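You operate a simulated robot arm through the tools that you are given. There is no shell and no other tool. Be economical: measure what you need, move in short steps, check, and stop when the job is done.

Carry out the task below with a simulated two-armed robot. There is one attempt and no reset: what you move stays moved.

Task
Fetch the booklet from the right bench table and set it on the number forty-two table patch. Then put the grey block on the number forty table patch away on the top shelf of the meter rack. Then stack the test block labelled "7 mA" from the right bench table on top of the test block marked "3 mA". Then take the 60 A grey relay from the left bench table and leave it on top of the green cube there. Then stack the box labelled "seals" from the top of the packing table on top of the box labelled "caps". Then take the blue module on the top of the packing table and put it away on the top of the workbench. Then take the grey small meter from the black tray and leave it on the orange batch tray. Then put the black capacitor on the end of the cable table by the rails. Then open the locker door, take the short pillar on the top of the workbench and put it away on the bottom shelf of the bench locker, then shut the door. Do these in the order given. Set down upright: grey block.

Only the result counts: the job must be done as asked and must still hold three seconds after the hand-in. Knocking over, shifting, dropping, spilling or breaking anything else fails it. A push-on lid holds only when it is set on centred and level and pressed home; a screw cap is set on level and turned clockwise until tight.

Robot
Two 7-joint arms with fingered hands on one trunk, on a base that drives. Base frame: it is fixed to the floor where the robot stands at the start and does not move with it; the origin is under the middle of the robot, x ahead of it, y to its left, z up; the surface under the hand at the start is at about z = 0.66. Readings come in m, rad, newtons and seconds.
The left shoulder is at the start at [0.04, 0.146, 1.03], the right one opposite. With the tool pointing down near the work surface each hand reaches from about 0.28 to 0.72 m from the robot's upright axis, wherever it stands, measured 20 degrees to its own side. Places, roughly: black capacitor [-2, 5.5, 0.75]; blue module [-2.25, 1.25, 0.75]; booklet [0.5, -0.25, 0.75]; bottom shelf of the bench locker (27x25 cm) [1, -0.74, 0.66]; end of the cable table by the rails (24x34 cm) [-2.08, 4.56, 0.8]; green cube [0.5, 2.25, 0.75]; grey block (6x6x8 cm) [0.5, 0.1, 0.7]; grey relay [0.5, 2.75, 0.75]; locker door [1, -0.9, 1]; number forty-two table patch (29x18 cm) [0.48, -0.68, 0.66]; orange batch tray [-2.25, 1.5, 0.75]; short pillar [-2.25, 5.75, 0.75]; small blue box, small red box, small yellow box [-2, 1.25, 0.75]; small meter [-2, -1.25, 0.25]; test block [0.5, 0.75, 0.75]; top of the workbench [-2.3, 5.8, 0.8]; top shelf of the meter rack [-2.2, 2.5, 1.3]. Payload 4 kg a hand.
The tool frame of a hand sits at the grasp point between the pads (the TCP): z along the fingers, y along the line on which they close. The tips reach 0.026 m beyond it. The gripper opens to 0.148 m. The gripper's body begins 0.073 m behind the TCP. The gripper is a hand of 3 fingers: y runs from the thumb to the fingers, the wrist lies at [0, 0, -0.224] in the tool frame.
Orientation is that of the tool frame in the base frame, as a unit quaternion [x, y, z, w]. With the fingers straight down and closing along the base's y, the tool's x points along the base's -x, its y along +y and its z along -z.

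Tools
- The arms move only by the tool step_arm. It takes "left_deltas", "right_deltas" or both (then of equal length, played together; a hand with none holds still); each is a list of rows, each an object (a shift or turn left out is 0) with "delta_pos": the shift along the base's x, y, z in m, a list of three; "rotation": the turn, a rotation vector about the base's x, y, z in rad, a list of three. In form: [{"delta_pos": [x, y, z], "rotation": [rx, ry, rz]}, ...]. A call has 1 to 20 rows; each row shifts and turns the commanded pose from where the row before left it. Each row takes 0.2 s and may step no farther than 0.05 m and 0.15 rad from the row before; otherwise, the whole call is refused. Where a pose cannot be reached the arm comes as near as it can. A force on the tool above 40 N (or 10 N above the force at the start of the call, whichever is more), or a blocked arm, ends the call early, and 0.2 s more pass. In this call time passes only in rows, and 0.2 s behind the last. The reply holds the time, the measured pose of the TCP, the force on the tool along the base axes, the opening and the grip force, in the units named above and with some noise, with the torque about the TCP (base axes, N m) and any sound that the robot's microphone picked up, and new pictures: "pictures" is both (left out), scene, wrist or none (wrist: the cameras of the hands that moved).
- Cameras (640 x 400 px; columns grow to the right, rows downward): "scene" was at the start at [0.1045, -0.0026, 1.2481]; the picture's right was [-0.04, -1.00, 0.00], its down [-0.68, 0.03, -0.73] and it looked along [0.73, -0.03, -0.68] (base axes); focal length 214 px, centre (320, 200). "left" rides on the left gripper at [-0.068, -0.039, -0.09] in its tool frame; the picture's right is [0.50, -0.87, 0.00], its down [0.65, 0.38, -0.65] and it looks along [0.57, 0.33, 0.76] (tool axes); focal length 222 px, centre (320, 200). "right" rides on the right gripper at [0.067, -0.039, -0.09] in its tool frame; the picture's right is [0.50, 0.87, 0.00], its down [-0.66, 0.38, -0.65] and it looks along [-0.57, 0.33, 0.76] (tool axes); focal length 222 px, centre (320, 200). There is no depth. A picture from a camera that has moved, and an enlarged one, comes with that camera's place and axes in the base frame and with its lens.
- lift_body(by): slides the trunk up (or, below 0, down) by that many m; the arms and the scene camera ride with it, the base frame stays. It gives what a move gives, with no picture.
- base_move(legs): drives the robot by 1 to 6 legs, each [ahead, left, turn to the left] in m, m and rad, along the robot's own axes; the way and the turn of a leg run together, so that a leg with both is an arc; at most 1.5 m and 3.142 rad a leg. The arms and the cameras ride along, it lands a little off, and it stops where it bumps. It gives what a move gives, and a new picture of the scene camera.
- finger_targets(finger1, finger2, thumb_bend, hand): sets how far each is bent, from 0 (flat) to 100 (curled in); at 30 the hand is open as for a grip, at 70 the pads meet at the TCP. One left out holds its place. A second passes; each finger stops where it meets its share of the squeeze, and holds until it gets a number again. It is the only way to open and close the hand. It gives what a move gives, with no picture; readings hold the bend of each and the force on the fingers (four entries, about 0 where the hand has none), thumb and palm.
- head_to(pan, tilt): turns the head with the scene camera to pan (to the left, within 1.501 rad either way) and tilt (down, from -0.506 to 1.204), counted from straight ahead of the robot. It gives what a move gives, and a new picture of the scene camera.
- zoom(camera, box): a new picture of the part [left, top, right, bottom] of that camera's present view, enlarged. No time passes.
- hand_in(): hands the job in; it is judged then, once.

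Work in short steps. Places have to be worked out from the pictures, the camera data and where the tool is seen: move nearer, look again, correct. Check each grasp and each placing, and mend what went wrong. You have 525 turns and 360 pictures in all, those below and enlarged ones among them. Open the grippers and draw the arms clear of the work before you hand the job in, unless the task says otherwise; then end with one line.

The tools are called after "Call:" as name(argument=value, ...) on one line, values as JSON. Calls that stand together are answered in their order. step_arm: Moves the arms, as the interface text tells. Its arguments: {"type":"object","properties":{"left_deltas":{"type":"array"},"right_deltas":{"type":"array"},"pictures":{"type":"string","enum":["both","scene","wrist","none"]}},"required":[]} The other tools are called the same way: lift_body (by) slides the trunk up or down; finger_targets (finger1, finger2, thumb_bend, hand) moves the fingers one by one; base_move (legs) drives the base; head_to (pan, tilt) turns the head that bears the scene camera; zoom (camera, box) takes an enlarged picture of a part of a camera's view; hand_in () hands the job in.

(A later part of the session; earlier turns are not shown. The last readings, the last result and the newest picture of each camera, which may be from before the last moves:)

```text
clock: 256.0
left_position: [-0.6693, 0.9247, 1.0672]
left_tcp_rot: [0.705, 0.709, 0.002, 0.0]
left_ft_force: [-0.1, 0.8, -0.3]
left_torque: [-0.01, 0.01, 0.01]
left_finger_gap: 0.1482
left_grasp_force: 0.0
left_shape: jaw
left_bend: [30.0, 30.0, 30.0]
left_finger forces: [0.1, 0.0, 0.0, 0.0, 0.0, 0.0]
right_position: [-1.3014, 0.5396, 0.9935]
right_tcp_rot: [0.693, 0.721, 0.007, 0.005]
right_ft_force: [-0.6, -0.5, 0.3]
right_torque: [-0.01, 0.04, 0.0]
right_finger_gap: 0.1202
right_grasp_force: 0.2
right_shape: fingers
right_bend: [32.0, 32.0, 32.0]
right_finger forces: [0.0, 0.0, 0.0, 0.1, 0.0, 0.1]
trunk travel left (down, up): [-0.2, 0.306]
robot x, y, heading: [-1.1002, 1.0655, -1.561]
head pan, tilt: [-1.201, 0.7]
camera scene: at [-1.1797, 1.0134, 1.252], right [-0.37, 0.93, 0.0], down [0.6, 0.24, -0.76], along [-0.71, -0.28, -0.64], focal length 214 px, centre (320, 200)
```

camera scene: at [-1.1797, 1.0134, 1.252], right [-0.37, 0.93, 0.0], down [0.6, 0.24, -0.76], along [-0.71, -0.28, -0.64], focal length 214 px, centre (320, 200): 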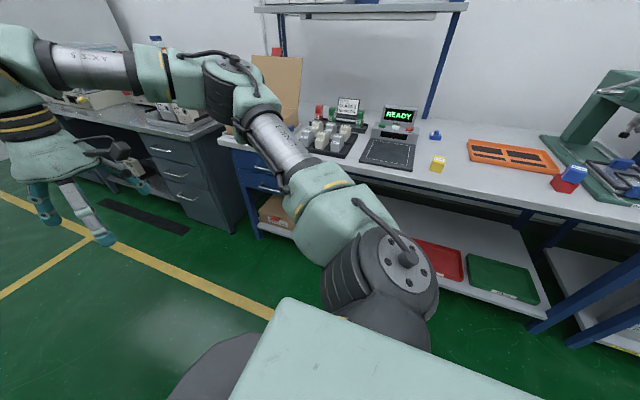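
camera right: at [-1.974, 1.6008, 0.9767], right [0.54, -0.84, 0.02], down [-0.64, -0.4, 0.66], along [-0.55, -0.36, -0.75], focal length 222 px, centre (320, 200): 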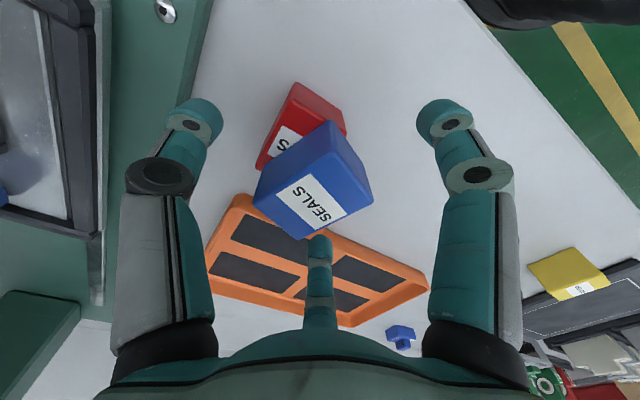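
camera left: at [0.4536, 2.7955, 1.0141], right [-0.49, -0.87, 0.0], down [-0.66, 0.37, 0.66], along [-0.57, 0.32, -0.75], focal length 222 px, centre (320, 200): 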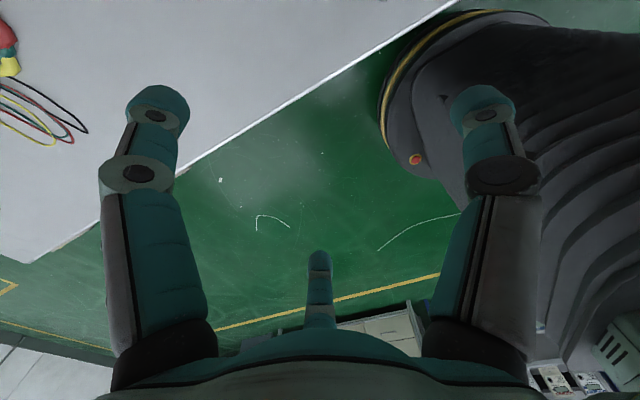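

The aisle is fine. I'll swing the right hand out to the robot's right side while turning it, in small steps.

Call:
step_arm(right_deltas=[{"delta_pos": [-0.02, 0.03, 0.005], "rotation": [0, 0, -0.134]}, {"delta_pos": [-0.02, 0.03, 0.005], "rotation": [0, 0, -0.134]}, {"delta_pos": [-0.02, 0.03, 0.005], "rotation": [0, 0, -0.134]}, {"delta_pos": [-0.02, 0.03, 0.005], "rotation": [0, 0, -0.134]}, {"delta_pos": [-0.02, 0.03, 0.005], "rotation": [0, 0, -0.134]}, {"delta_pos": [-0.02, 0.03, 0.005], "rotation": [0, 0, -0.134]}, {"delta_pos": [-0.02, 0.03, 0.005], "rotation": [0, 0, -0.134]}, {"delta_pos": [-0.02, 0.03, 0.005], "rotation": [0, 0, -0.134]}, {"delta_pos": [-0.02, 0.03, 0.005], "rotation": [0, 0, -0.134]}, {"delta_pos": [-0.02, 0.03, 0.005], "rotation": [0, 0, -0.134]}, {"delta_pos": [-0.02, 0.03, 0.005], "rotation": [0, 0, -0.134]}, {"delta_pos": [-0.02, 0.03, 0.005], "rotation": [0, 0, -0.134]}], pictures="scene")

```text
clock: 258.6
left_position: [-0.6702, 0.925, 1.0677]
left_tcp_rot: [0.705, 0.709, 0.002, 0.0]
left_ft_force: [-1.0, 0.1, 0.4]
left_torque: [0.0, 0.02, -0.02]
left_finger_gap: 0.148
left_grasp_force: 0.1
left_shape: jaw
left_bend: [30.0, 30.0, 30.0]
left_finger forces: [0.0, 0.0, 0.1, 0.0, 0.1, 0.0]
right_position: [-1.4776, 0.8635, 1.0368]
right_tcp_rot: [1.0, 0.0, 0.001, 0.008]
right_ft_force: [0.7, 0.1, 0.0]
right_torque: [-0.02, -0.02, -0.01]
right_finger_gap: 0.1205
right_grasp_force: 0.1
right_shape: fingers
right_bend: [32.0, 32.0, 32.0]
right_finger forces: [0.1, 0.0, 0.0, 0.0, 0.0, 0.0]
right hand out of reach, approached as far as the arm can: row 10, 11, 12
trunk travel left (down, up): [-0.2, 0.306]
robot x, y, heading: [-1.1052, 1.0627, -1.566]
head pan, tilt: [-1.201, 0.7]
camera scene: at [-1.1801, 1.0135, 1.252], right [-0.37, 0.93, 0.0], down [0.6, 0.24, -0.76], along [-0.71, -0.28, -0.64], focal length 214 px, centre (320, 200)
```

scene: 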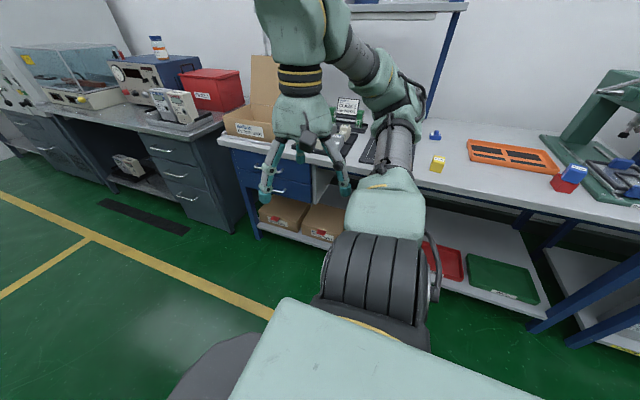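

That works. I'll test extending farther to the right in free space.

Call:
step_arm(right_deltas=[{"delta_pos": [-0.045, 0, -0.02]}, {"delta_pos": [-0.045, 0, -0.02]}, {"delta_pos": [-0.045, 0, -0.02]}, {"delta_pos": [-0.045, 0, -0.02]}, {"delta_pos": [-0.045, 0, -0.02]}, {"delta_pos": [-0.045, 0, 0]}, {"delta_pos": [-0.045, 0, 0]}], pictures="scene")

```text
clock: 260.2
left_position: [-0.67, 0.9253, 1.0693]
left_tcp_rot: [0.705, 0.709, 0.002, 0.0]
left_ft_force: [0.5, 0.4, -0.9]
left_torque: [0.0, 0.01, -0.01]
left_finger_gap: 0.1477
left_grasp_force: 0.1
left_shape: jaw
left_bend: [30.0, 30.0, 30.0]
left_finger forces: [0.0, 0.0, 0.0, 0.1, 0.0, 0.0]
right_position: [-1.74, 0.825, 0.929]
right_tcp_rot: [1.0, 0.002, 0.001, 0.015]
right_ft_force: [-0.3, -0.6, -1.7]
right_torque: [0.0, -0.04, 0.0]
right_finger_gap: 0.1204
right_grasp_force: 0.1
right_shape: fingers
right_bend: [32.0, 32.0, 32.0]
right_finger forces: [0.0, 0.0, 0.1, 0.0, 0.0, 0.0]
right hand out of reach, approached as far as the arm can: row 1, 2, 3
trunk travel left (down, up): [-0.2, 0.306]
robot x, y, heading: [-1.1055, 1.0631, -1.563]
head pan, tilt: [-1.201, 0.7]
camera scene: at [-1.1803, 1.0137, 1.2519], right [-0.37, 0.93, 0.0], down [0.6, 0.24, -0.76], along [-0.71, -0.28, -0.64], focal length 214 px, centre (320, 200)
```

scene: 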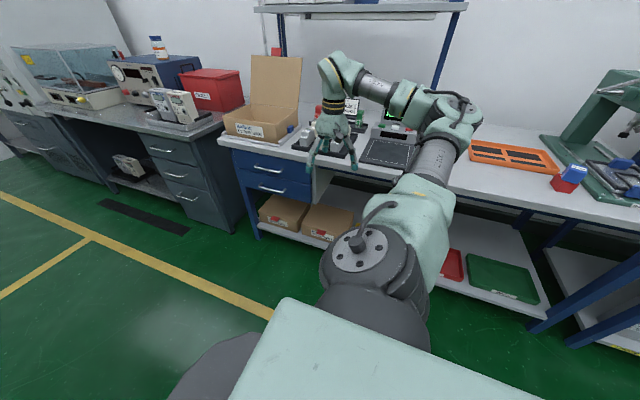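

Good extension (0.635 m to the side). I'll raise the hand, pull it back alongside, then reposition the base so the hand arrives over the module.

Call:
step_arm(right_deltas=[{"delta_pos": [0, 0.03, 0.03]}, {"delta_pos": [0, 0.03, 0.03]}, {"delta_pos": [0, 0.03, 0.03]}, {"delta_pos": [0, 0.02, 0.03]}], pictures="none")

Call:
base_move(legs=[[-0.2, 0, 0], [0, -0.3, 0]])

```text
clock: 261.2
left_position: [-0.6701, 0.9244, 1.0673]
left_tcp_rot: [0.706, 0.709, 0.001, -0.001]
left_ft_force: [0.4, -0.5, 0.5]
left_torque: [-0.01, -0.02, 0.01]
left_finger_gap: 0.1479
left_grasp_force: 0.2
left_shape: jaw
left_bend: [30.0, 30.0, 30.0]
left_finger forces: [0.0, 0.0, 0.1, 0.0, 0.0, 0.1]
right_position: [-1.7382, 0.9396, 1.0489]
right_tcp_rot: [1.0, 0.003, 0.001, 0.009]
right_ft_force: [-0.2, -0.5, -0.4]
right_torque: [0.02, 0.02, -0.03]
right_finger_gap: 0.1205
right_grasp_force: 0.0
right_shape: fingers
right_bend: [32.0, 32.0, 32.0]
right_finger forces: [0.0, 0.0, 0.0, 0.0, 0.1, 0.1]
trunk travel left (down, up): [-0.2, 0.306]
robot x, y, heading: [-1.1037, 1.0675, -1.568]
head pan, tilt: [-1.201, 0.7]
```

```text
clock: 264.4
left_position: [-0.9632, 1.1194, 1.0674]
left_tcp_rot: [0.704, 0.71, 0.001, 0.001]
left_ft_force: [0.0, 0.0, 0.0]
left_torque: [0.0, -0.02, 0.01]
left_finger_gap: 0.148
left_grasp_force: 0.1
left_shape: jaw
left_bend: [30.0, 30.0, 30.0]
left_finger forces: [0.0, 0.0, 0.0, 0.0, 0.1, 0.1]
right_position: [-2.0309, 1.1301, 1.047]
right_tcp_rot: [1.0, 0.004, 0.003, 0.009]
right_ft_force: [1.0, 0.8, -0.5]
right_torque: [0.03, -0.05, -0.03]
right_finger_gap: 0.1205
right_grasp_force: 0.1
right_shape: fingers
right_bend: [32.0, 32.0, 32.0]
right_finger forces: [0.1, 0.1, 0.1, 0.0, 0.1, 0.0]
trunk travel left (down, up): [-0.2, 0.306]
robot x, y, heading: [-1.3977, 1.2562, -1.562]
head pan, tilt: [-1.201, 0.7]
camera scene: at [-1.4725, 1.2062, 1.252], right [-0.37, 0.93, 0.0], down [0.6, 0.24, -0.76], along [-0.71, -0.28, -0.64], focal length 214 px, centre (320, 200)
```

scene: 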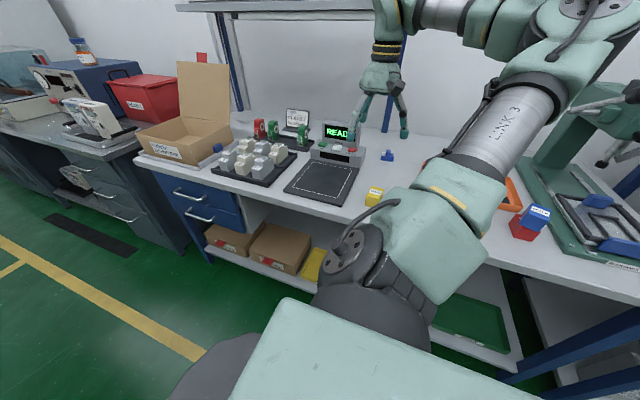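

Clear. I'll move 0.14 m closer sideways.

Call:
base_move(legs=[[0, -0.14, 0]])

Call:
step_arm(right_deltas=[{"delta_pos": [-0.045, 0.015, -0.01]}, {"delta_pos": [-0.045, 0.015, -0.01]}, {"delta_pos": [-0.04, 0.01, -0.02]}], pictures="wrist")

```text
clock: 265.7
left_position: [-1.1048, 1.1176, 1.0683]
left_tcp_rot: [0.704, 0.71, 0.0, -0.001]
left_ft_force: [0.7, 0.7, 0.3]
left_torque: [0.0, -0.02, -0.01]
left_finger_gap: 0.1481
left_grasp_force: 0.1
left_shape: jaw
left_bend: [30.0, 30.0, 30.0]
left_finger forces: [0.0, 0.0, 0.1, 0.0, 0.0, 0.0]
right_position: [-2.1722, 1.1312, 1.0476]
right_tcp_rot: [1.0, 0.003, 0.002, 0.008]
right_ft_force: [-0.3, 0.8, 0.1]
right_torque: [0.02, 0.0, -0.01]
right_finger_gap: 0.1203
right_grasp_force: 0.1
right_shape: fingers
right_bend: [32.0, 32.0, 32.0]
right_finger forces: [0.0, 0.0, 0.1, 0.0, 0.0, 0.0]
trunk travel left (down, up): [-0.2, 0.306]
robot x, y, heading: [-1.5366, 1.2557, -1.568]
head pan, tilt: [-1.201, 0.7]
camera scene: at [-1.6142, 1.2052, 1.252], right [-0.37, 0.93, 0.0], down [0.6, 0.24, -0.77], along [-0.71, -0.28, -0.64], focal length 214 px, centre (320, 200)
```

scene: 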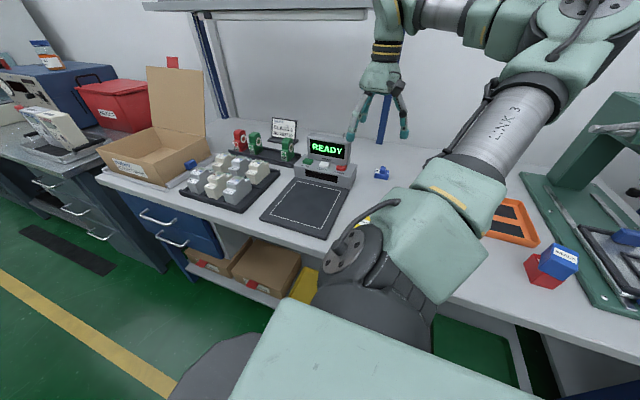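

```text
clock: 266.5
left_position: [-1.1063, 1.1162, 1.0683]
left_tcp_rot: [0.704, 0.71, 0.001, 0.0]
left_ft_force: [-0.3, -0.7, 0.2]
left_torque: [0.01, -0.01, 0.01]
left_finger_gap: 0.148
left_grasp_force: 0.0
left_shape: jaw
left_bend: [30.0, 30.0, 30.0]
left_finger forces: [0.0, 0.0, 0.0, 0.0, 0.0, 0.0]
right_position: [-2.3097, 1.1679, 1.0082]
right_tcp_rot: [1.0, 0.003, 0.002, 0.008]
right_ft_force: [0.5, -0.3, -0.3]
right_torque: [-0.01, 0.01, 0.0]
right_finger_gap: 0.1205
right_grasp_force: 0.0
right_shape: fingers
right_bend: [32.0, 32.0, 32.0]
right_finger forces: [0.1, 0.0, 0.1, 0.0, 0.1, 0.1]
trunk travel left (down, up): [-0.2, 0.306]
robot x, y, heading: [-1.5355, 1.2541, -1.56]
head pan, tilt: [-1.201, 0.7]
camera right: at [-2.2415, 1.2097, 1.0992], right [0.5, -0.86, 0.02], down [-0.66, -0.37, 0.66], along [-0.56, -0.34, -0.75], focal length 222 px, centre (320, 200)
```

right: 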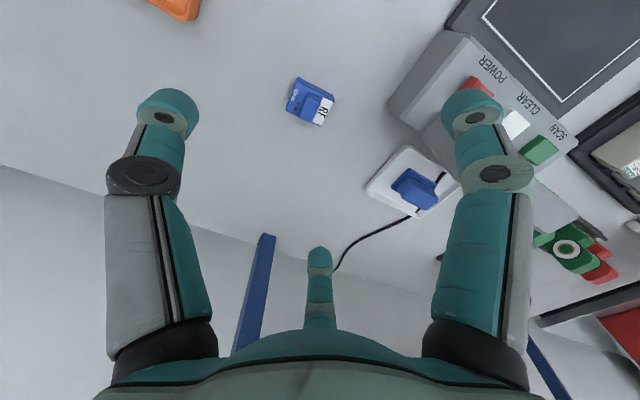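

The reach is ample now. I see the free blue module and another blue plug in a cradle; I'll zoom in.

Call:
zoom(camera="right", box=[260, 60, 460, 220])

```text
2.50 times, centred on (360, 140) of right
camera zoom: at [-2.2415, 1.2097, 1.0992], right [0.5, -0.86, 0.02], down [-0.66, -0.37, 0.66], along [-0.56, -0.34, -0.75], focal length 555 px, centre (220, 350)
```

zoom: 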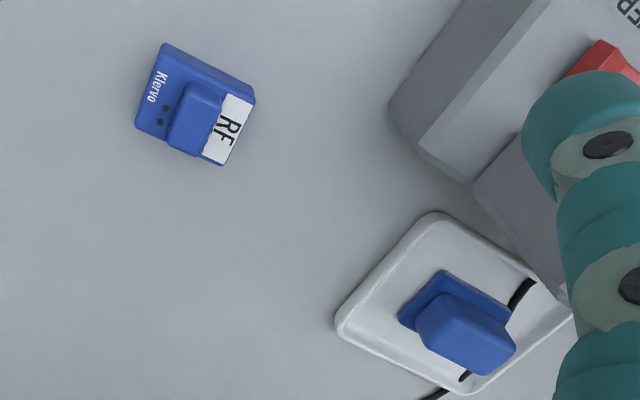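

The RF module is at (-2.322, 1.172), about 4 x 4.7 cm. I'll narrow the fingers to clear the scale and descend over it.

Call:
finger_targets(hand="right", finger1=45, finger2=45, thumb_bend=42)

Call:
step_arm(right_deltas=[{"delta_pos": [-0.012, -0.008, -0.03]}, {"delta_pos": [0, 0, -0.045]}, {"delta_pos": [0, 0, -0.045]}, {"delta_pos": [0, 0, -0.02]}], pictures="wrist")

```text
clock: 267.5
left_position: [-1.1044, 1.1169, 1.0673]
left_tcp_rot: [0.705, 0.709, 0.001, -0.001]
left_ft_force: [0.1, 0.8, -0.5]
left_torque: [0.02, -0.01, 0.0]
left_finger_gap: 0.1479
left_grasp_force: 0.0
left_shape: jaw
left_bend: [30.0, 30.0, 30.0]
left_finger forces: [0.0, 0.0, 0.0, 0.0, 0.0, 0.0]
right_position: [-2.3087, 1.1701, 1.0094]
right_tcp_rot: [1.0, 0.002, 0.002, 0.009]
right_ft_force: [-0.5, 0.5, 0.7]
right_torque: [0.03, 0.03, 0.02]
right_finger_gap: 0.0841
right_grasp_force: 0.1
right_shape: fingers
right_bend: [45.0, 45.0, 42.0]
right_finger forces: [0.0, 0.0, 0.0, 0.1, 0.1, 0.1]
trunk travel left (down, up): [-0.2, 0.306]
robot x, y, heading: [-1.5403, 1.2564, -1.565]
head pan, tilt: [-1.201, 0.7]
```

```text
clock: 268.5
left_position: [-1.1054, 1.1165, 1.0677]
left_tcp_rot: [0.705, 0.71, 0.001, 0.0]
left_ft_force: [-0.5, 0.0, 0.2]
left_torque: [0.01, 0.01, 0.01]
left_finger_gap: 0.1477
left_grasp_force: 0.1
left_shape: jaw
left_bend: [30.0, 30.0, 30.0]
left_finger forces: [0.1, 0.0, 0.0, 0.0, 0.0, 0.0]
right_position: [-2.3164, 1.1621, 0.8643]
right_tcp_rot: [1.0, 0.001, 0.002, 0.008]
right_ft_force: [0.9, 1.5, 0.2]
right_torque: [0.01, 0.03, -0.05]
right_finger_gap: 0.0841
right_grasp_force: 0.1
right_shape: fingers
right_bend: [45.0, 45.0, 42.0]
right_finger forces: [0.0, 0.1, 0.1, 0.0, 0.0, 0.2]
trunk travel left (down, up): [-0.2, 0.306]
robot x, y, heading: [-1.5351, 1.254, -1.562]
head pan, tilt: [-1.201, 0.7]
camera right: at [-2.2483, 1.2028, 0.9557], right [0.5, -0.86, 0.02], down [-0.66, -0.37, 0.66], along [-0.56, -0.34, -0.75], focal length 222 px, centre (320, 200)
```

right: 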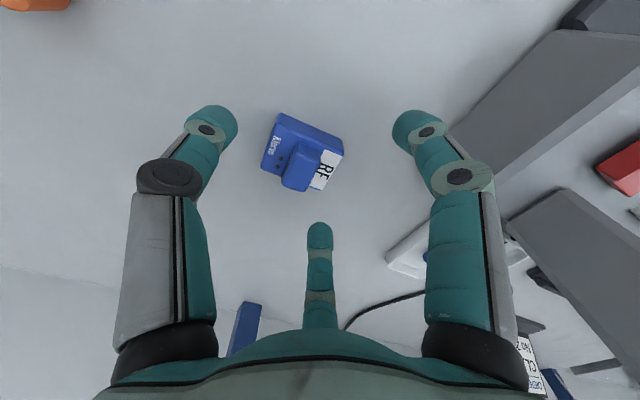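

Well aligned. I'll lower to z=0.842 and close.

Call:
step_arm(right_deltas=[{"delta_pos": [-0.003, 0, -0.012]}, {"delta_pos": [0, 0, -0.01]}], pictures="none")

Call:
finger_targets(hand="right", finger1=70, finger2=70, thumb_bend=70)

Call:
zoom(camera="right", box=[120, 60, 520, 310])

```text
clock: 269.1
left_position: [-1.1046, 1.1168, 1.0678]
left_tcp_rot: [0.704, 0.71, 0.001, 0.001]
left_ft_force: [-0.1, 1.1, 0.5]
left_torque: [0.01, -0.02, -0.01]
left_finger_gap: 0.1479
left_grasp_force: 0.0
left_shape: jaw
left_bend: [30.0, 30.0, 30.0]
left_finger forces: [0.1, 0.0, 0.0, 0.0, 0.0, 0.0]
right_position: [-2.3176, 1.1621, 0.8433]
right_tcp_rot: [1.0, 0.002, 0.002, 0.009]
right_ft_force: [0.6, -0.6, -0.9]
right_torque: [0.03, 0.01, 0.02]
right_finger_gap: 0.0841
right_grasp_force: 0.1
right_shape: fingers
right_bend: [45.0, 45.0, 42.0]
right_finger forces: [0.0, 0.0, 0.1, 0.0, 0.0, 0.0]
trunk travel left (down, up): [-0.2, 0.306]
robot x, y, heading: [-1.5416, 1.2568, -1.568]
head pan, tilt: [-1.201, 0.7]
```

```text
clock: 270.1
left_position: [-1.1051, 1.1172, 1.067]
left_tcp_rot: [0.704, 0.71, 0.001, 0.001]
left_ft_force: [0.2, -0.4, 0.4]
left_torque: [-0.02, -0.02, 0.0]
left_finger_gap: 0.1482
left_grasp_force: 0.0
left_shape: jaw
left_bend: [30.0, 30.0, 30.0]
left_finger forces: [0.1, 0.0, 0.0, 0.0, 0.0, 0.1]
right_position: [-2.3188, 1.1626, 0.8439]
right_tcp_rot: [1.0, 0.002, 0.002, 0.008]
right_ft_force: [0.5, -0.1, -0.1]
right_torque: [0.01, 0.01, 0.04]
right_finger_gap: 0.0215
right_grasp_force: 10.8
right_shape: fingers
right_bend: [61.0, 57.0, 65.0]
right_finger forces: [6.6, 7.8, 0.0, 0.0, 7.7, 0.0]
trunk travel left (down, up): [-0.2, 0.306]
robot x, y, heading: [-1.535, 1.257, -1.565]
head pan, tilt: [-1.201, 0.7]
```

```text
1.60 times, centred on (320, 185) of right
camera zoom: at [-2.2506, 1.2036, 0.9343], right [0.5, -0.86, 0.02], down [-0.66, -0.37, 0.66], along [-0.56, -0.34, -0.75], focal length 355 px, centre (320, 224)
```

zoom: 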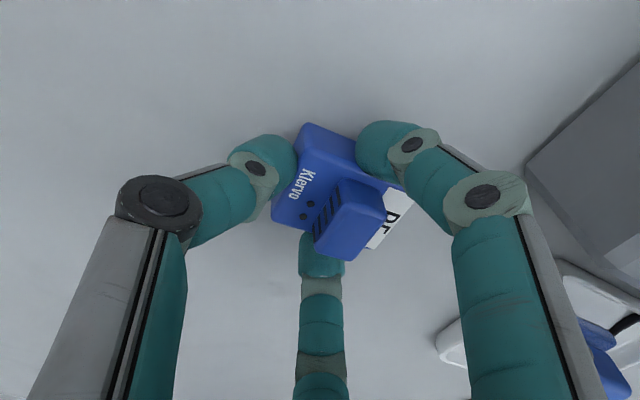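

Gripped with 11 N. I'll lift and retract the arm, then move the base away from the table.

Call:
step_arm(right_deltas=[{"delta_pos": [0, 0, 0.04]}, {"delta_pos": [0, 0, 0.045]}, {"delta_pos": [0, 0, 0.045]}, {"delta_pos": [0.02, -0.01, 0.04]}, {"delta_pos": [0.04, -0.01, 0.02]}, {"delta_pos": [0.045, -0.01, 0.01]}], pictures="none")

Call:
base_move(legs=[[0, 0.7, 0]])

Call:
zoom(camera="right", box=[0, 0, 640, 400])

```text
clock: 271.5
left_position: [-1.1033, 1.1197, 1.0672]
left_tcp_rot: [0.705, 0.709, 0.001, 0.0]
left_ft_force: [0.3, 0.8, -0.1]
left_torque: [-0.03, -0.01, 0.02]
left_finger_gap: 0.1481
left_grasp_force: 0.0
left_shape: jaw
left_bend: [30.0, 30.0, 30.0]
left_finger forces: [0.0, 0.1, 0.0, 0.0, 0.0, 0.1]
right_position: [-2.2111, 1.1368, 1.0481]
right_tcp_rot: [1.0, 0.001, 0.001, 0.009]
right_ft_force: [-0.7, 0.7, 0.3]
right_torque: [0.0, 0.04, 0.01]
right_finger_gap: 0.0213
right_grasp_force: 10.8
right_shape: fingers
right_bend: [61.0, 57.0, 65.0]
right_finger forces: [6.4, 7.6, 0.1, 0.0, 7.5, 0.0]
trunk travel left (down, up): [-0.2, 0.306]
robot x, y, heading: [-1.5352, 1.2491, -1.565]
head pan, tilt: [-1.201, 0.7]
```

```text
clock: 275.4
left_position: [-0.3826, 1.1454, 1.0667]
left_tcp_rot: [0.694, 0.72, 0.001, 0.0]
left_ft_force: [0.3, -0.4, -0.8]
left_torque: [0.0, -0.01, -0.01]
left_finger_gap: 0.148
left_grasp_force: 0.0
left_shape: jaw
left_bend: [30.0, 30.0, 30.0]
left_finger forces: [0.0, 0.1, 0.1, 0.0, 0.0, 0.0]
right_position: [-1.4906, 1.1304, 1.0461]
right_tcp_rot: [1.0, 0.017, 0.001, 0.009]
right_ft_force: [0.7, -0.2, -0.3]
right_torque: [0.0, 0.04, 0.01]
right_finger_gap: 0.021
right_grasp_force: 10.5
right_shape: fingers
right_bend: [61.0, 57.0, 65.0]
right_finger forces: [6.5, 7.7, 0.0, 0.0, 7.5, 0.0]
trunk travel left (down, up): [-0.2, 0.306]
robot x, y, heading: [-0.8183, 1.2735, -1.539]
head pan, tilt: [-1.201, 0.7]
camera scene: at [-0.8953, 1.2183, 1.252], right [-0.4, 0.92, 0.0], down [0.59, 0.25, -0.76], along [-0.7, -0.3, -0.64], focal length 214 px, centre (320, 200)
```

scene: 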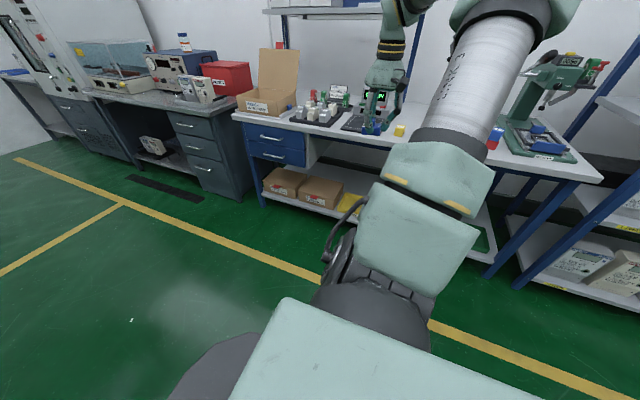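

```text
1.00 times, centred on (320, 200) of right (not enlarged: the box is as wide or as high as the picture)
camera zoom: at [-1.4237, 1.1735, 1.1378], right [0.53, -0.85, 0.02], down [-0.64, -0.39, 0.66], along [-0.55, -0.36, -0.75], focal length 222 px, centre (320, 200)
```

zoom: 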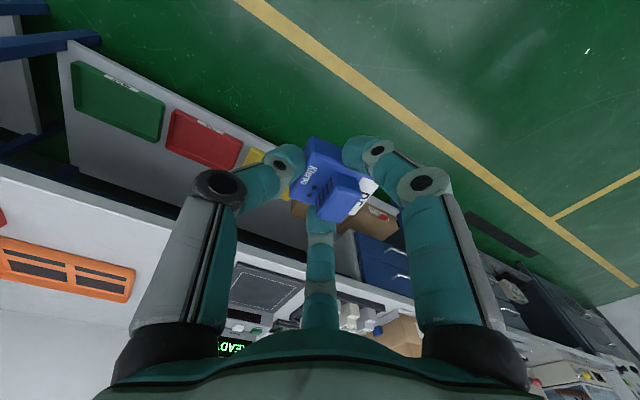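

The module is held. I'll turn to face the left wall and strafe along the aisle toward the workbench.

Call:
base_move(legs=[[0.0, 0, -1.6], [0, -1.45, 0], [0, -1.45, 0], [0, -1.2, 0]])

Call:
head_to(pan=0, tilt=0.4)

```text
clock: 299.2
left_position: [-0.647, 4.9565, 1.0671]
left_tcp_rot: [0.999, -0.046, 0.001, 0.001]
left_ft_force: [0.0, -0.3, 0.7]
left_torque: [-0.01, -0.01, 0.0]
left_finger_gap: 0.1478
left_grasp_force: 0.0
left_shape: jaw
left_bend: [30.0, 30.0, 30.0]
left_finger forces: [0.0, 0.1, 0.0, 0.0, 0.0, 0.0]
right_position: [-0.5223, 6.0578, 1.0462]
right_tcp_rot: [-0.674, 0.739, 0.005, -0.008]
right_ft_force: [-0.6, -0.5, -0.3]
right_torque: [0.01, 0.02, 0.05]
right_finger_gap: 0.0212
right_grasp_force: 10.8
right_shape: fingers
right_bend: [61.0, 57.0, 65.0]
right_finger forces: [6.2, 7.3, 0.1, 0.0, 7.4, 0.0]
trunk travel left (down, up): [-0.2, 0.306]
robot x, y, heading: [-0.466, 5.3769, 3.05]
head pan, tilt: [-1.201, 0.7]
camera scene: at [-0.5093, 5.4588, 1.252], right [0.96, 0.28, 0.0], down [0.18, -0.62, -0.76], along [-0.21, 0.74, -0.64], focal length 214 px, centre (320, 200)
```

scene: 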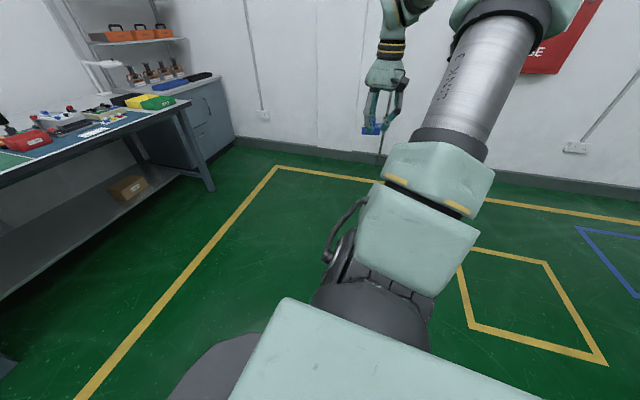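

```text
clock: 300.6
left_position: [-0.6476, 4.957, 1.069]
left_tcp_rot: [0.999, -0.044, 0.001, 0.001]
left_ft_force: [0.1, 0.4, -0.3]
left_torque: [-0.03, -0.03, 0.0]
left_finger_gap: 0.1478
left_grasp_force: 0.1
left_shape: jaw
left_bend: [30.0, 30.0, 30.0]
left_finger forces: [0.0, 0.1, 0.0, 0.1, 0.0, 0.0]
right_position: [-0.5205, 6.0583, 1.0463]
right_tcp_rot: [-0.674, 0.739, 0.006, -0.008]
right_ft_force: [-0.1, -0.5, -0.2]
right_torque: [0.0, 0.0, -0.01]
right_finger_gap: 0.0213
right_grasp_force: 10.2
right_shape: fingers
right_bend: [61.0, 57.0, 65.0]
right_finger forces: [6.1, 7.4, 0.0, 0.1, 7.5, 0.0]
trunk travel left (down, up): [-0.2, 0.306]
robot x, y, heading: [-0.4671, 5.372, 3.053]
head pan, tilt: [0.0, 0.4]
camera scene: at [-0.5781, 5.3856, 1.2788], right [0.09, 1.0, 0.0], down [0.39, -0.04, -0.92], along [-0.92, 0.08, -0.39], focal length 214 px, centre (320, 200)
```

scene: 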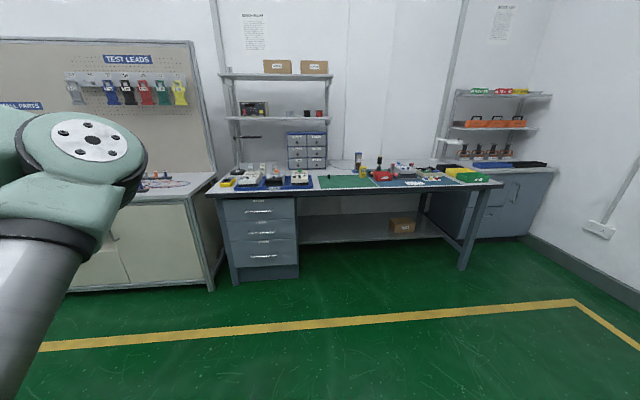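

The workbench is ahead. I'll zoom on its top.

Call:
zoom(camera="scene", box=[190, 125, 350, 225])

Call:
zoom(camera="scene", box=[340, 125, 500, 225])

```text
4.00 times, centred on (270, 175) of scene
camera zoom: at [-0.5781, 5.3856, 1.2788], right [0.09, 1.0, 0.0], down [0.39, -0.04, -0.92], along [-0.92, 0.08, -0.39], focal length 858 px, centre (520, 300)
```

zoom: 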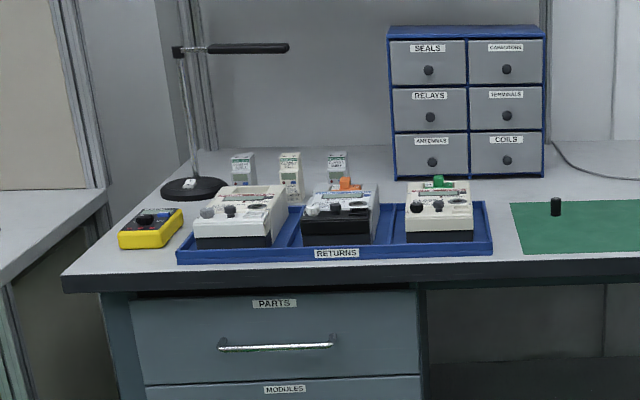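

```text
4.00 times, centred on (420, 175) of scene
camera zoom: at [-0.5781, 5.3856, 1.2788], right [0.09, 1.0, 0.0], down [0.39, -0.04, -0.92], along [-0.92, 0.08, -0.39], focal length 858 px, centre (-80, 300)
```

zoom: 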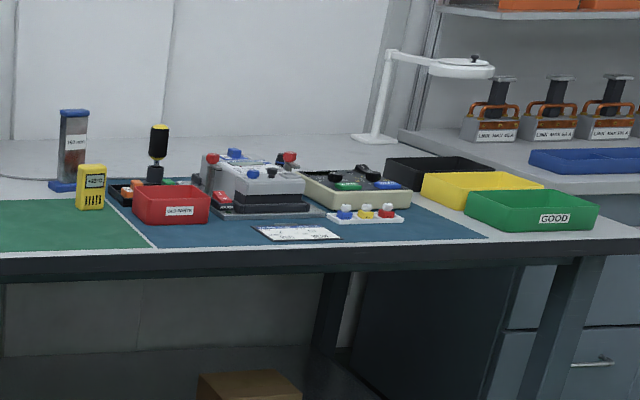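

Capacitor (black cylinder) is at about (-2.13, 5.59) and the pillar (grey, blue base) at about (-2.28, 5.85). I'll go side-on again: turn to face -y and shift toward the bench.

Call:
base_move(legs=[[0, 0, 1.66], [-0.45, 0, 0], [0, -0.75, 0]])

Call:
head_to(pan=-1.3, tilt=0.65)

```text
clock: 311.0
left_position: [-0.791, 5.6835, 1.0674]
left_tcp_rot: [0.71, 0.704, 0.002, -0.001]
left_ft_force: [-0.4, -0.9, 0.5]
left_torque: [0.0, -0.02, 0.0]
left_finger_gap: 0.1477
left_grasp_force: 0.1
left_shape: jaw
left_bend: [30.0, 30.0, 30.0]
left_finger forces: [0.1, 0.1, 0.1, 0.0, 0.0, 0.1]
right_position: [-1.8981, 5.7186, 1.0457]
right_tcp_rot: [1.0, -0.006, 0.001, 0.009]
right_ft_force: [0.0, 0.5, -0.2]
right_torque: [-0.02, -0.01, 0.01]
right_finger_gap: 0.0205
right_grasp_force: 10.2
right_shape: fingers
right_bend: [61.0, 57.0, 66.0]
right_finger forces: [5.8, 7.2, 0.1, 0.0, 7.3, 0.0]
trunk travel left (down, up): [-0.2, 0.306]
robot x, y, heading: [-1.2201, 5.8299, -1.579]
head pan, tilt: [0.0, 0.4]
camera scene: at [-1.2201, 5.7178, 1.2788], right [-1.0, 0.01, 0.0], down [0.0, 0.39, -0.92], along [-0.01, -0.92, -0.39], focal length 214 px, centre (320, 200)
```

scene: 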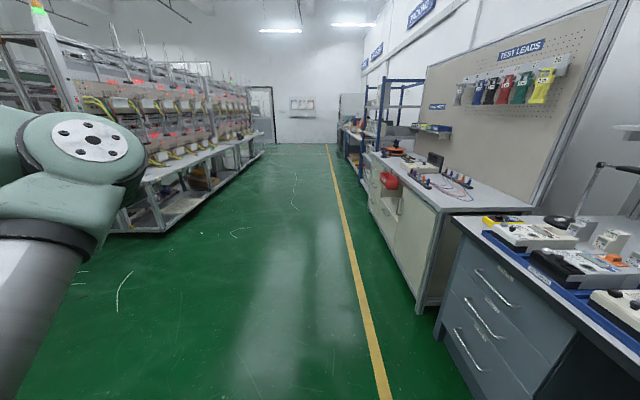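

```text
clock: 312.4
left_position: [-0.7898, 5.6844, 1.067]
left_tcp_rot: [0.71, 0.704, 0.001, 0.0]
left_ft_force: [0.3, 0.4, -0.5]
left_torque: [-0.02, -0.02, -0.01]
left_finger_gap: 0.148
left_grasp_force: 0.1
left_shape: jaw
left_bend: [30.0, 30.0, 30.0]
left_finger forces: [0.0, 0.0, 0.0, 0.0, 0.0, 0.1]
right_position: [-1.8968, 5.7201, 1.0472]
right_tcp_rot: [1.0, -0.006, 0.001, 0.008]
right_ft_force: [0.1, 0.1, -1.3]
right_torque: [-0.01, -0.03, 0.03]
right_finger_gap: 0.0205
right_grasp_force: 10.4
right_shape: fingers
right_bend: [61.0, 57.0, 66.0]
right_finger forces: [5.8, 7.2, 0.0, 0.1, 7.3, 0.1]
trunk travel left (down, up): [-0.2, 0.306]
robot x, y, heading: [-1.2195, 5.8323, -1.582]
head pan, tilt: [-1.3, 0.649]
camera scene: at [-1.303, 5.7879, 1.2564], right [-0.26, 0.97, 0.0], down [0.58, 0.16, -0.8], along [-0.77, -0.21, -0.6], focal length 214 px, centre (320, 200)
```

scene: 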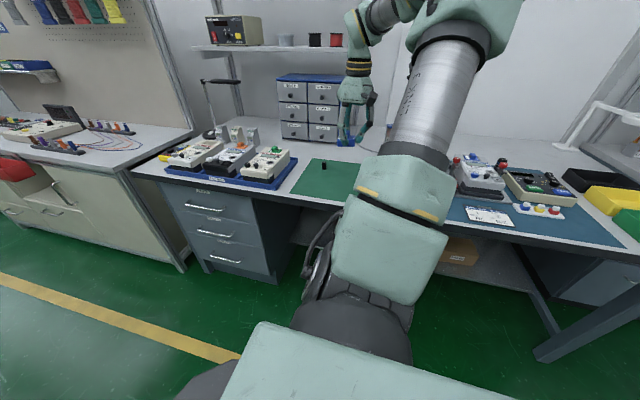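

I'll move 0.15 m closer and look with the wrist camera.

Call:
base_move(legs=[[0, -0.15, 0]])

Call:
zoom(camera="right", box=[0, 0, 640, 400])

```text
clock: 313.8
left_position: [-0.9375, 5.6874, 1.0681]
left_tcp_rot: [0.709, 0.706, 0.0, -0.001]
left_ft_force: [0.2, -0.5, -0.2]
left_torque: [-0.02, 0.01, 0.01]
left_finger_gap: 0.1478
left_grasp_force: 0.0
left_shape: jaw
left_bend: [30.0, 30.0, 30.0]
left_finger forces: [0.1, 0.0, 0.1, 0.0, 0.0, 0.0]
right_position: [-2.044, 5.7178, 1.0476]
right_tcp_rot: [1.0, -0.004, 0.001, 0.008]
right_ft_force: [0.2, -0.2, -0.9]
right_torque: [0.03, 0.0, 0.0]
right_finger_gap: 0.0209
right_grasp_force: 10.4
right_shape: fingers
right_bend: [61.0, 57.0, 66.0]
right_finger forces: [5.7, 7.3, 0.1, 0.0, 7.3, 0.1]
trunk travel left (down, up): [-0.2, 0.306]
robot x, y, heading: [-1.3695, 5.8335, -1.575]
head pan, tilt: [-1.3, 0.649]
camera scene: at [-1.4504, 5.7887, 1.2564], right [-0.26, 0.96, 0.0], down [0.58, 0.16, -0.8], along [-0.77, -0.21, -0.6], focal length 214 px, centre (320, 200)
```

scene: 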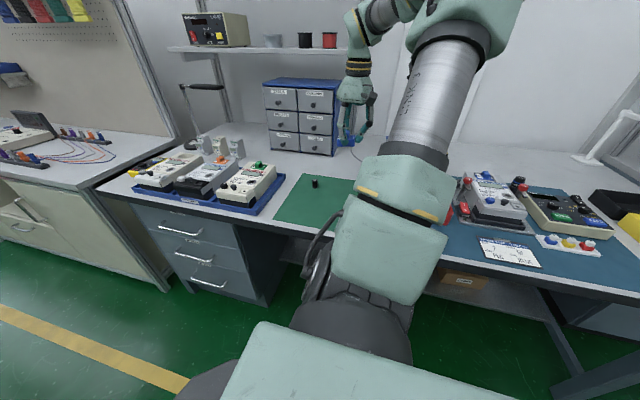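

```text
1.00 times, centred on (320, 200) of right (not enlarged: the box is as wide or as high as the picture)
camera zoom: at [-1.9758, 5.7581, 1.1382], right [0.49, -0.87, 0.02], down [-0.66, -0.36, 0.66], along [-0.57, -0.34, -0.75], focal length 222 px, centre (320, 200)
```

zoom: 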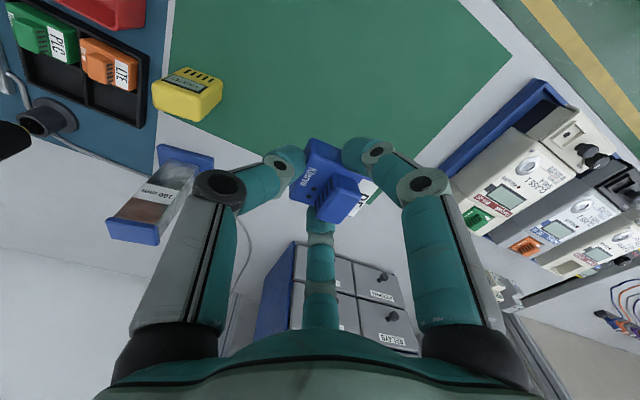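

The spot on the green mat under the hand is free. I'll lower to just above the bench.

Call:
step_arm(right_deltas=[{"delta_pos": [0, 0, -0.045]}, {"delta_pos": [0, 0, -0.045]}, {"delta_pos": [0, 0, -0.045]}, {"delta_pos": [0, 0, -0.04]}, {"delta_pos": [0, 0, -0.01]}], pictures="wrist")

```text
clock: 315.0
left_position: [-0.937, 5.6873, 1.0678]
left_tcp_rot: [0.709, 0.706, 0.001, 0.0]
left_ft_force: [-0.1, 0.9, -0.1]
left_torque: [-0.01, 0.01, 0.0]
left_finger_gap: 0.1479
left_grasp_force: 0.1
left_shape: jaw
left_bend: [30.0, 30.0, 30.0]
left_finger forces: [0.0, 0.0, 0.1, 0.0, 0.1, 0.1]
right_position: [-2.0476, 5.718, 0.8614]
right_tcp_rot: [1.0, -0.004, 0.001, 0.009]
right_ft_force: [0.5, 1.1, -0.6]
right_torque: [0.04, 0.02, -0.02]
right_finger_gap: 0.0206
right_grasp_force: 10.0
right_shape: fingers
right_bend: [61.0, 57.0, 66.0]
right_finger forces: [5.9, 7.2, 0.0, 0.1, 7.2, 0.0]
trunk travel left (down, up): [-0.2, 0.306]
robot x, y, heading: [-1.3651, 5.8296, -1.575]
head pan, tilt: [-1.3, 0.649]
camera right: at [-1.9786, 5.7577, 0.9524], right [0.49, -0.87, 0.02], down [-0.66, -0.36, 0.66], along [-0.57, -0.34, -0.75], focal length 222 px, centre (320, 200)
```

right: 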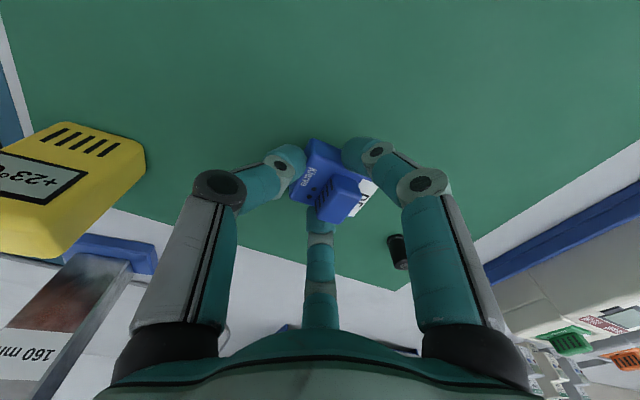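

Clear. I'll lower slowly until contact.

Call:
step_arm(right_deltas=[{"delta_pos": [0, 0, -0.008]}, {"delta_pos": [0, 0, -0.004]}, {"delta_pos": [0, 0, -0.003]}], pictures="none")

```text
clock: 315.8
left_position: [-0.9375, 5.6877, 1.0668]
left_tcp_rot: [0.708, 0.706, 0.001, 0.001]
left_ft_force: [-0.1, 0.0, -0.6]
left_torque: [0.0, -0.01, 0.0]
left_finger_gap: 0.148
left_grasp_force: 0.1
left_shape: jaw
left_bend: [30.0, 30.0, 30.0]
left_finger forces: [0.0, 0.1, 0.0, 0.0, 0.0, 0.0]
right_position: [-2.0455, 5.7186, 0.8472]
right_tcp_rot: [1.0, -0.005, 0.002, 0.008]
right_ft_force: [1.1, 0.2, 0.1]
right_torque: [-0.01, 0.0, 0.02]
right_finger_gap: 0.0205
right_grasp_force: 9.6
right_shape: fingers
right_bend: [61.0, 57.0, 66.0]
right_finger forces: [5.8, 7.1, 0.0, 0.0, 7.2, 0.0]
trunk travel left (down, up): [-0.2, 0.306]
robot x, y, heading: [-1.3702, 5.8318, -1.578]
head pan, tilt: [-1.3, 0.649]
```

Call:
step_arm(right_deltas=[{"delta_pos": [0, 0, -0.003]}, {"delta_pos": [0, 0, -0.002]}], pictures="none")

```text
clock: 316.4
left_position: [-0.938, 5.6869, 1.0671]
left_tcp_rot: [0.708, 0.707, 0.001, 0.0]
left_ft_force: [-0.5, 0.4, -0.2]
left_torque: [-0.01, -0.05, -0.04]
left_finger_gap: 0.148
left_grasp_force: 0.1
left_shape: jaw
left_bend: [30.0, 30.0, 30.0]
left_finger forces: [0.0, 0.0, 0.1, 0.0, 0.0, 0.1]
right_position: [-2.0451, 5.7186, 0.8422]
right_tcp_rot: [1.0, -0.003, 0.0, 0.009]
right_ft_force: [-0.7, 0.7, 2.8]
right_torque: [-0.07, 0.04, -0.01]
right_finger_gap: 0.0205
right_grasp_force: 10.3
right_shape: fingers
right_bend: [61.0, 57.0, 66.0]
right_finger forces: [6.2, 7.3, 0.0, 0.1, 7.2, 0.0]
trunk travel left (down, up): [-0.2, 0.306]
robot x, y, heading: [-1.367, 5.8296, -1.578]
head pan, tilt: [-1.3, 0.649]
```

Touching. I'll release and lift.

Call:
finger_targets(hand="right", finger1=48, finger2=48, thumb_bend=46)

Call:
step_arm(right_deltas=[{"delta_pos": [0, 0, 0.04]}, {"delta_pos": [0, 0, 0.045]}, {"delta_pos": [0, 0, 0.045]}, {"delta_pos": [0, 0, 0.045]}], pictures="wrist")

```text
clock: 317.4
left_position: [-0.938, 5.6871, 1.0681]
left_tcp_rot: [0.708, 0.706, 0.001, 0.0]
left_ft_force: [0.0, 0.1, 1.0]
left_torque: [0.03, 0.01, 0.01]
left_finger_gap: 0.1481
left_grasp_force: 0.0
left_shape: jaw
left_bend: [30.0, 30.0, 30.0]
left_finger forces: [0.0, 0.0, 0.0, 0.0, 0.1, 0.0]
right_position: [-2.0466, 5.7188, 0.8422]
right_tcp_rot: [1.0, -0.003, 0.002, 0.009]
right_ft_force: [-0.8, 0.3, -0.5]
right_torque: [0.03, -0.01, -0.02]
right_finger_gap: 0.0715
right_grasp_force: 0.1
right_shape: fingers
right_bend: [48.0, 48.0, 46.0]
right_finger forces: [0.0, 0.0, 0.1, 0.0, 0.1, 0.1]
trunk travel left (down, up): [-0.2, 0.306]
robot x, y, heading: [-1.3694, 5.8319, -1.575]
head pan, tilt: [-1.3, 0.649]
```

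```text
clock: 318.4
left_position: [-0.9368, 5.6889, 1.0671]
left_tcp_rot: [0.708, 0.706, 0.0, 0.001]
left_ft_force: [0.8, 0.7, -0.4]
left_torque: [0.0, 0.01, -0.01]
left_finger_gap: 0.1477
left_grasp_force: 0.0
left_shape: jaw
left_bend: [30.0, 30.0, 30.0]
left_finger forces: [0.1, 0.0, 0.0, 0.0, 0.0, 0.1]
right_position: [-2.0483, 5.7189, 1.017]
right_tcp_rot: [1.0, -0.003, 0.0, 0.008]
right_ft_force: [-0.8, 0.3, 0.1]
right_torque: [0.0, 0.0, -0.03]
right_finger_gap: 0.0717
right_grasp_force: 0.2
right_shape: fingers
right_bend: [48.0, 48.0, 46.0]
right_finger forces: [0.1, 0.0, 0.1, 0.0, 0.0, 0.0]
trunk travel left (down, up): [-0.2, 0.306]
robot x, y, heading: [-1.3674, 5.8325, -1.581]
head pan, tilt: [-1.3, 0.649]
camera right: at [-1.9801, 5.7601, 1.108], right [0.49, -0.87, 0.02], down [-0.66, -0.36, 0.66], along [-0.57, -0.34, -0.75], focal length 222 px, centre (320, 200)
```

right: 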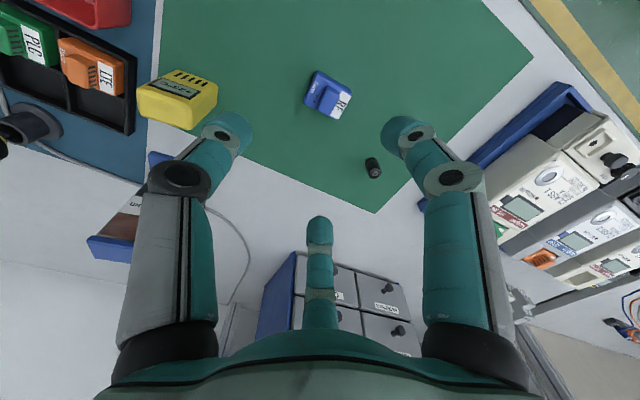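

The module is placed on the workbench. Next is the small meter: I'll move away from the bench and drive down the aisle toward y = -1.25.

Call:
base_move(legs=[[0, 0.5, 0.0], [1.45, 0, 0], [1.45, 0, 0], [1.3, 0, 0]])

```text
clock: 341.0
left_position: [-0.415, 1.4948, 1.0681]
left_tcp_rot: [0.711, 0.703, 0.002, 0.0]
left_ft_force: [0.3, -0.8, -0.3]
left_torque: [-0.01, -0.01, 0.01]
left_finger_gap: 0.148
left_grasp_force: 0.1
left_shape: jaw
left_bend: [30.0, 30.0, 30.0]
left_finger forces: [0.0, 0.0, 0.0, 0.0, 0.0, 0.1]
right_position: [-1.5257, 1.5352, 1.0168]
right_tcp_rot: [1.0, -0.007, 0.001, 0.008]
right_ft_force: [-0.1, -0.5, 0.0]
right_torque: [-0.01, 0.0, -0.02]
right_finger_gap: 0.0713
right_grasp_force: 0.0
right_shape: fingers
right_bend: [48.0, 48.0, 46.0]
right_finger forces: [0.0, 0.0, 0.0, 0.0, 0.1, 0.0]
trunk travel left (down, up): [-0.2, 0.306]
robot x, y, heading: [-0.8452, 1.6427, -1.581]
head pan, tilt: [-1.3, 0.649]
camera scene: at [-0.9274, 1.5998, 1.2563], right [-0.26, 0.97, 0.0], down [0.58, 0.15, -0.8], along [-0.77, -0.2, -0.6], focal length 214 px, centre (320, 200)
```

scene: 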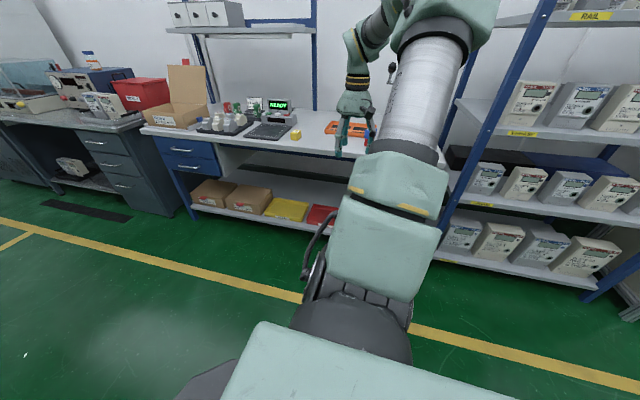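

Good, little drift. I'll continue to y about -0.9 and look.

Call:
base_move(legs=[[1.3, 0, 0], [1.2, 0, 0]])

Call:
head_to(pan=-1.2, tilt=0.6)

```text
clock: 353.1
left_position: [-0.4423, -0.9599, 1.0678]
left_tcp_rot: [0.699, 0.716, 0.002, 0.0]
left_ft_force: [-0.6, 0.6, 0.0]
left_torque: [-0.03, 0.05, -0.03]
left_finger_gap: 0.1479
left_grasp_force: 0.0
left_shape: jaw
left_bend: [30.0, 30.0, 30.0]
left_finger forces: [0.0, 0.0, 0.0, 0.1, 0.1, 0.0]
right_position: [-1.5542, -0.9601, 1.0163]
right_tcp_rot: [1.0, 0.011, 0.002, 0.009]
right_ft_force: [0.3, -0.3, 1.1]
right_torque: [-0.02, -0.02, 0.01]
right_finger_gap: 0.0717
right_grasp_force: 0.0
right_shape: fingers
right_bend: [48.0, 48.0, 46.0]
right_finger forces: [0.0, 0.0, 0.0, 0.0, 0.0, 0.0]
trunk travel left (down, up): [-0.2, 0.306]
robot x, y, heading: [-0.8791, -0.829, -1.544]
head pan, tilt: [-1.3, 0.649]
camera scene: at [-0.9586, -0.8734, 1.2563], right [-0.29, 0.96, 0.0], down [0.58, 0.18, -0.8], along [-0.76, -0.23, -0.6], focal length 214 px, centre (320, 200)
```

scene: 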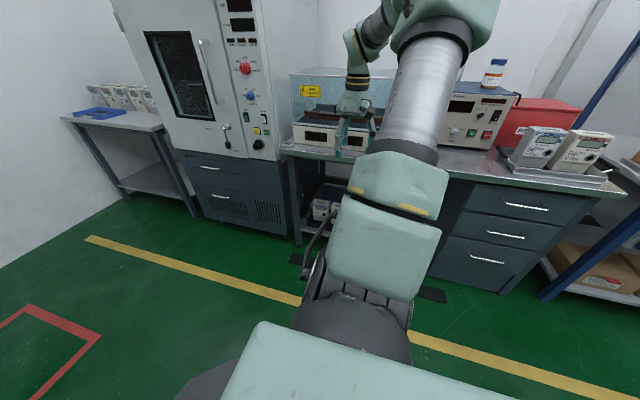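

```text
clock: 353.8
left_position: [-0.4419, -0.9597, 1.0684]
left_tcp_rot: [0.698, 0.716, 0.001, 0.0]
left_ft_force: [-0.4, 0.6, -0.3]
left_torque: [-0.01, 0.02, 0.01]
left_finger_gap: 0.1479
left_grasp_force: 0.0
left_shape: jaw
left_bend: [30.0, 30.0, 30.0]
left_finger forces: [0.0, 0.0, 0.0, 0.0, 0.0, 0.0]
right_position: [-1.554, -0.9603, 1.0172]
right_tcp_rot: [1.0, 0.01, 0.001, 0.008]
right_ft_force: [0.5, 0.1, -0.6]
right_torque: [-0.01, -0.01, 0.02]
right_finger_gap: 0.0715
right_grasp_force: 0.0
right_shape: fingers
right_bend: [48.0, 48.0, 46.0]
right_finger forces: [0.1, 0.1, 0.0, 0.0, 0.0, 0.0]
trunk travel left (down, up): [-0.2, 0.306]
robot x, y, heading: [-0.8788, -0.8265, -1.548]
head pan, tilt: [-1.201, 0.6]
camera scene: at [-0.9572, -0.882, 1.2606], right [-0.38, 0.92, 0.0], down [0.52, 0.22, -0.82], along [-0.76, -0.32, -0.57], focal length 214 px, centre (320, 200)
```

scene: 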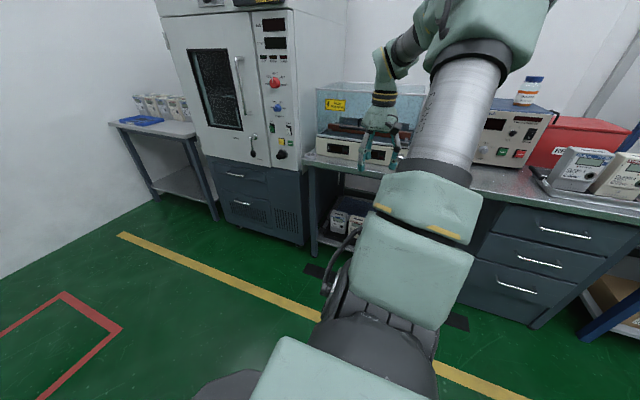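

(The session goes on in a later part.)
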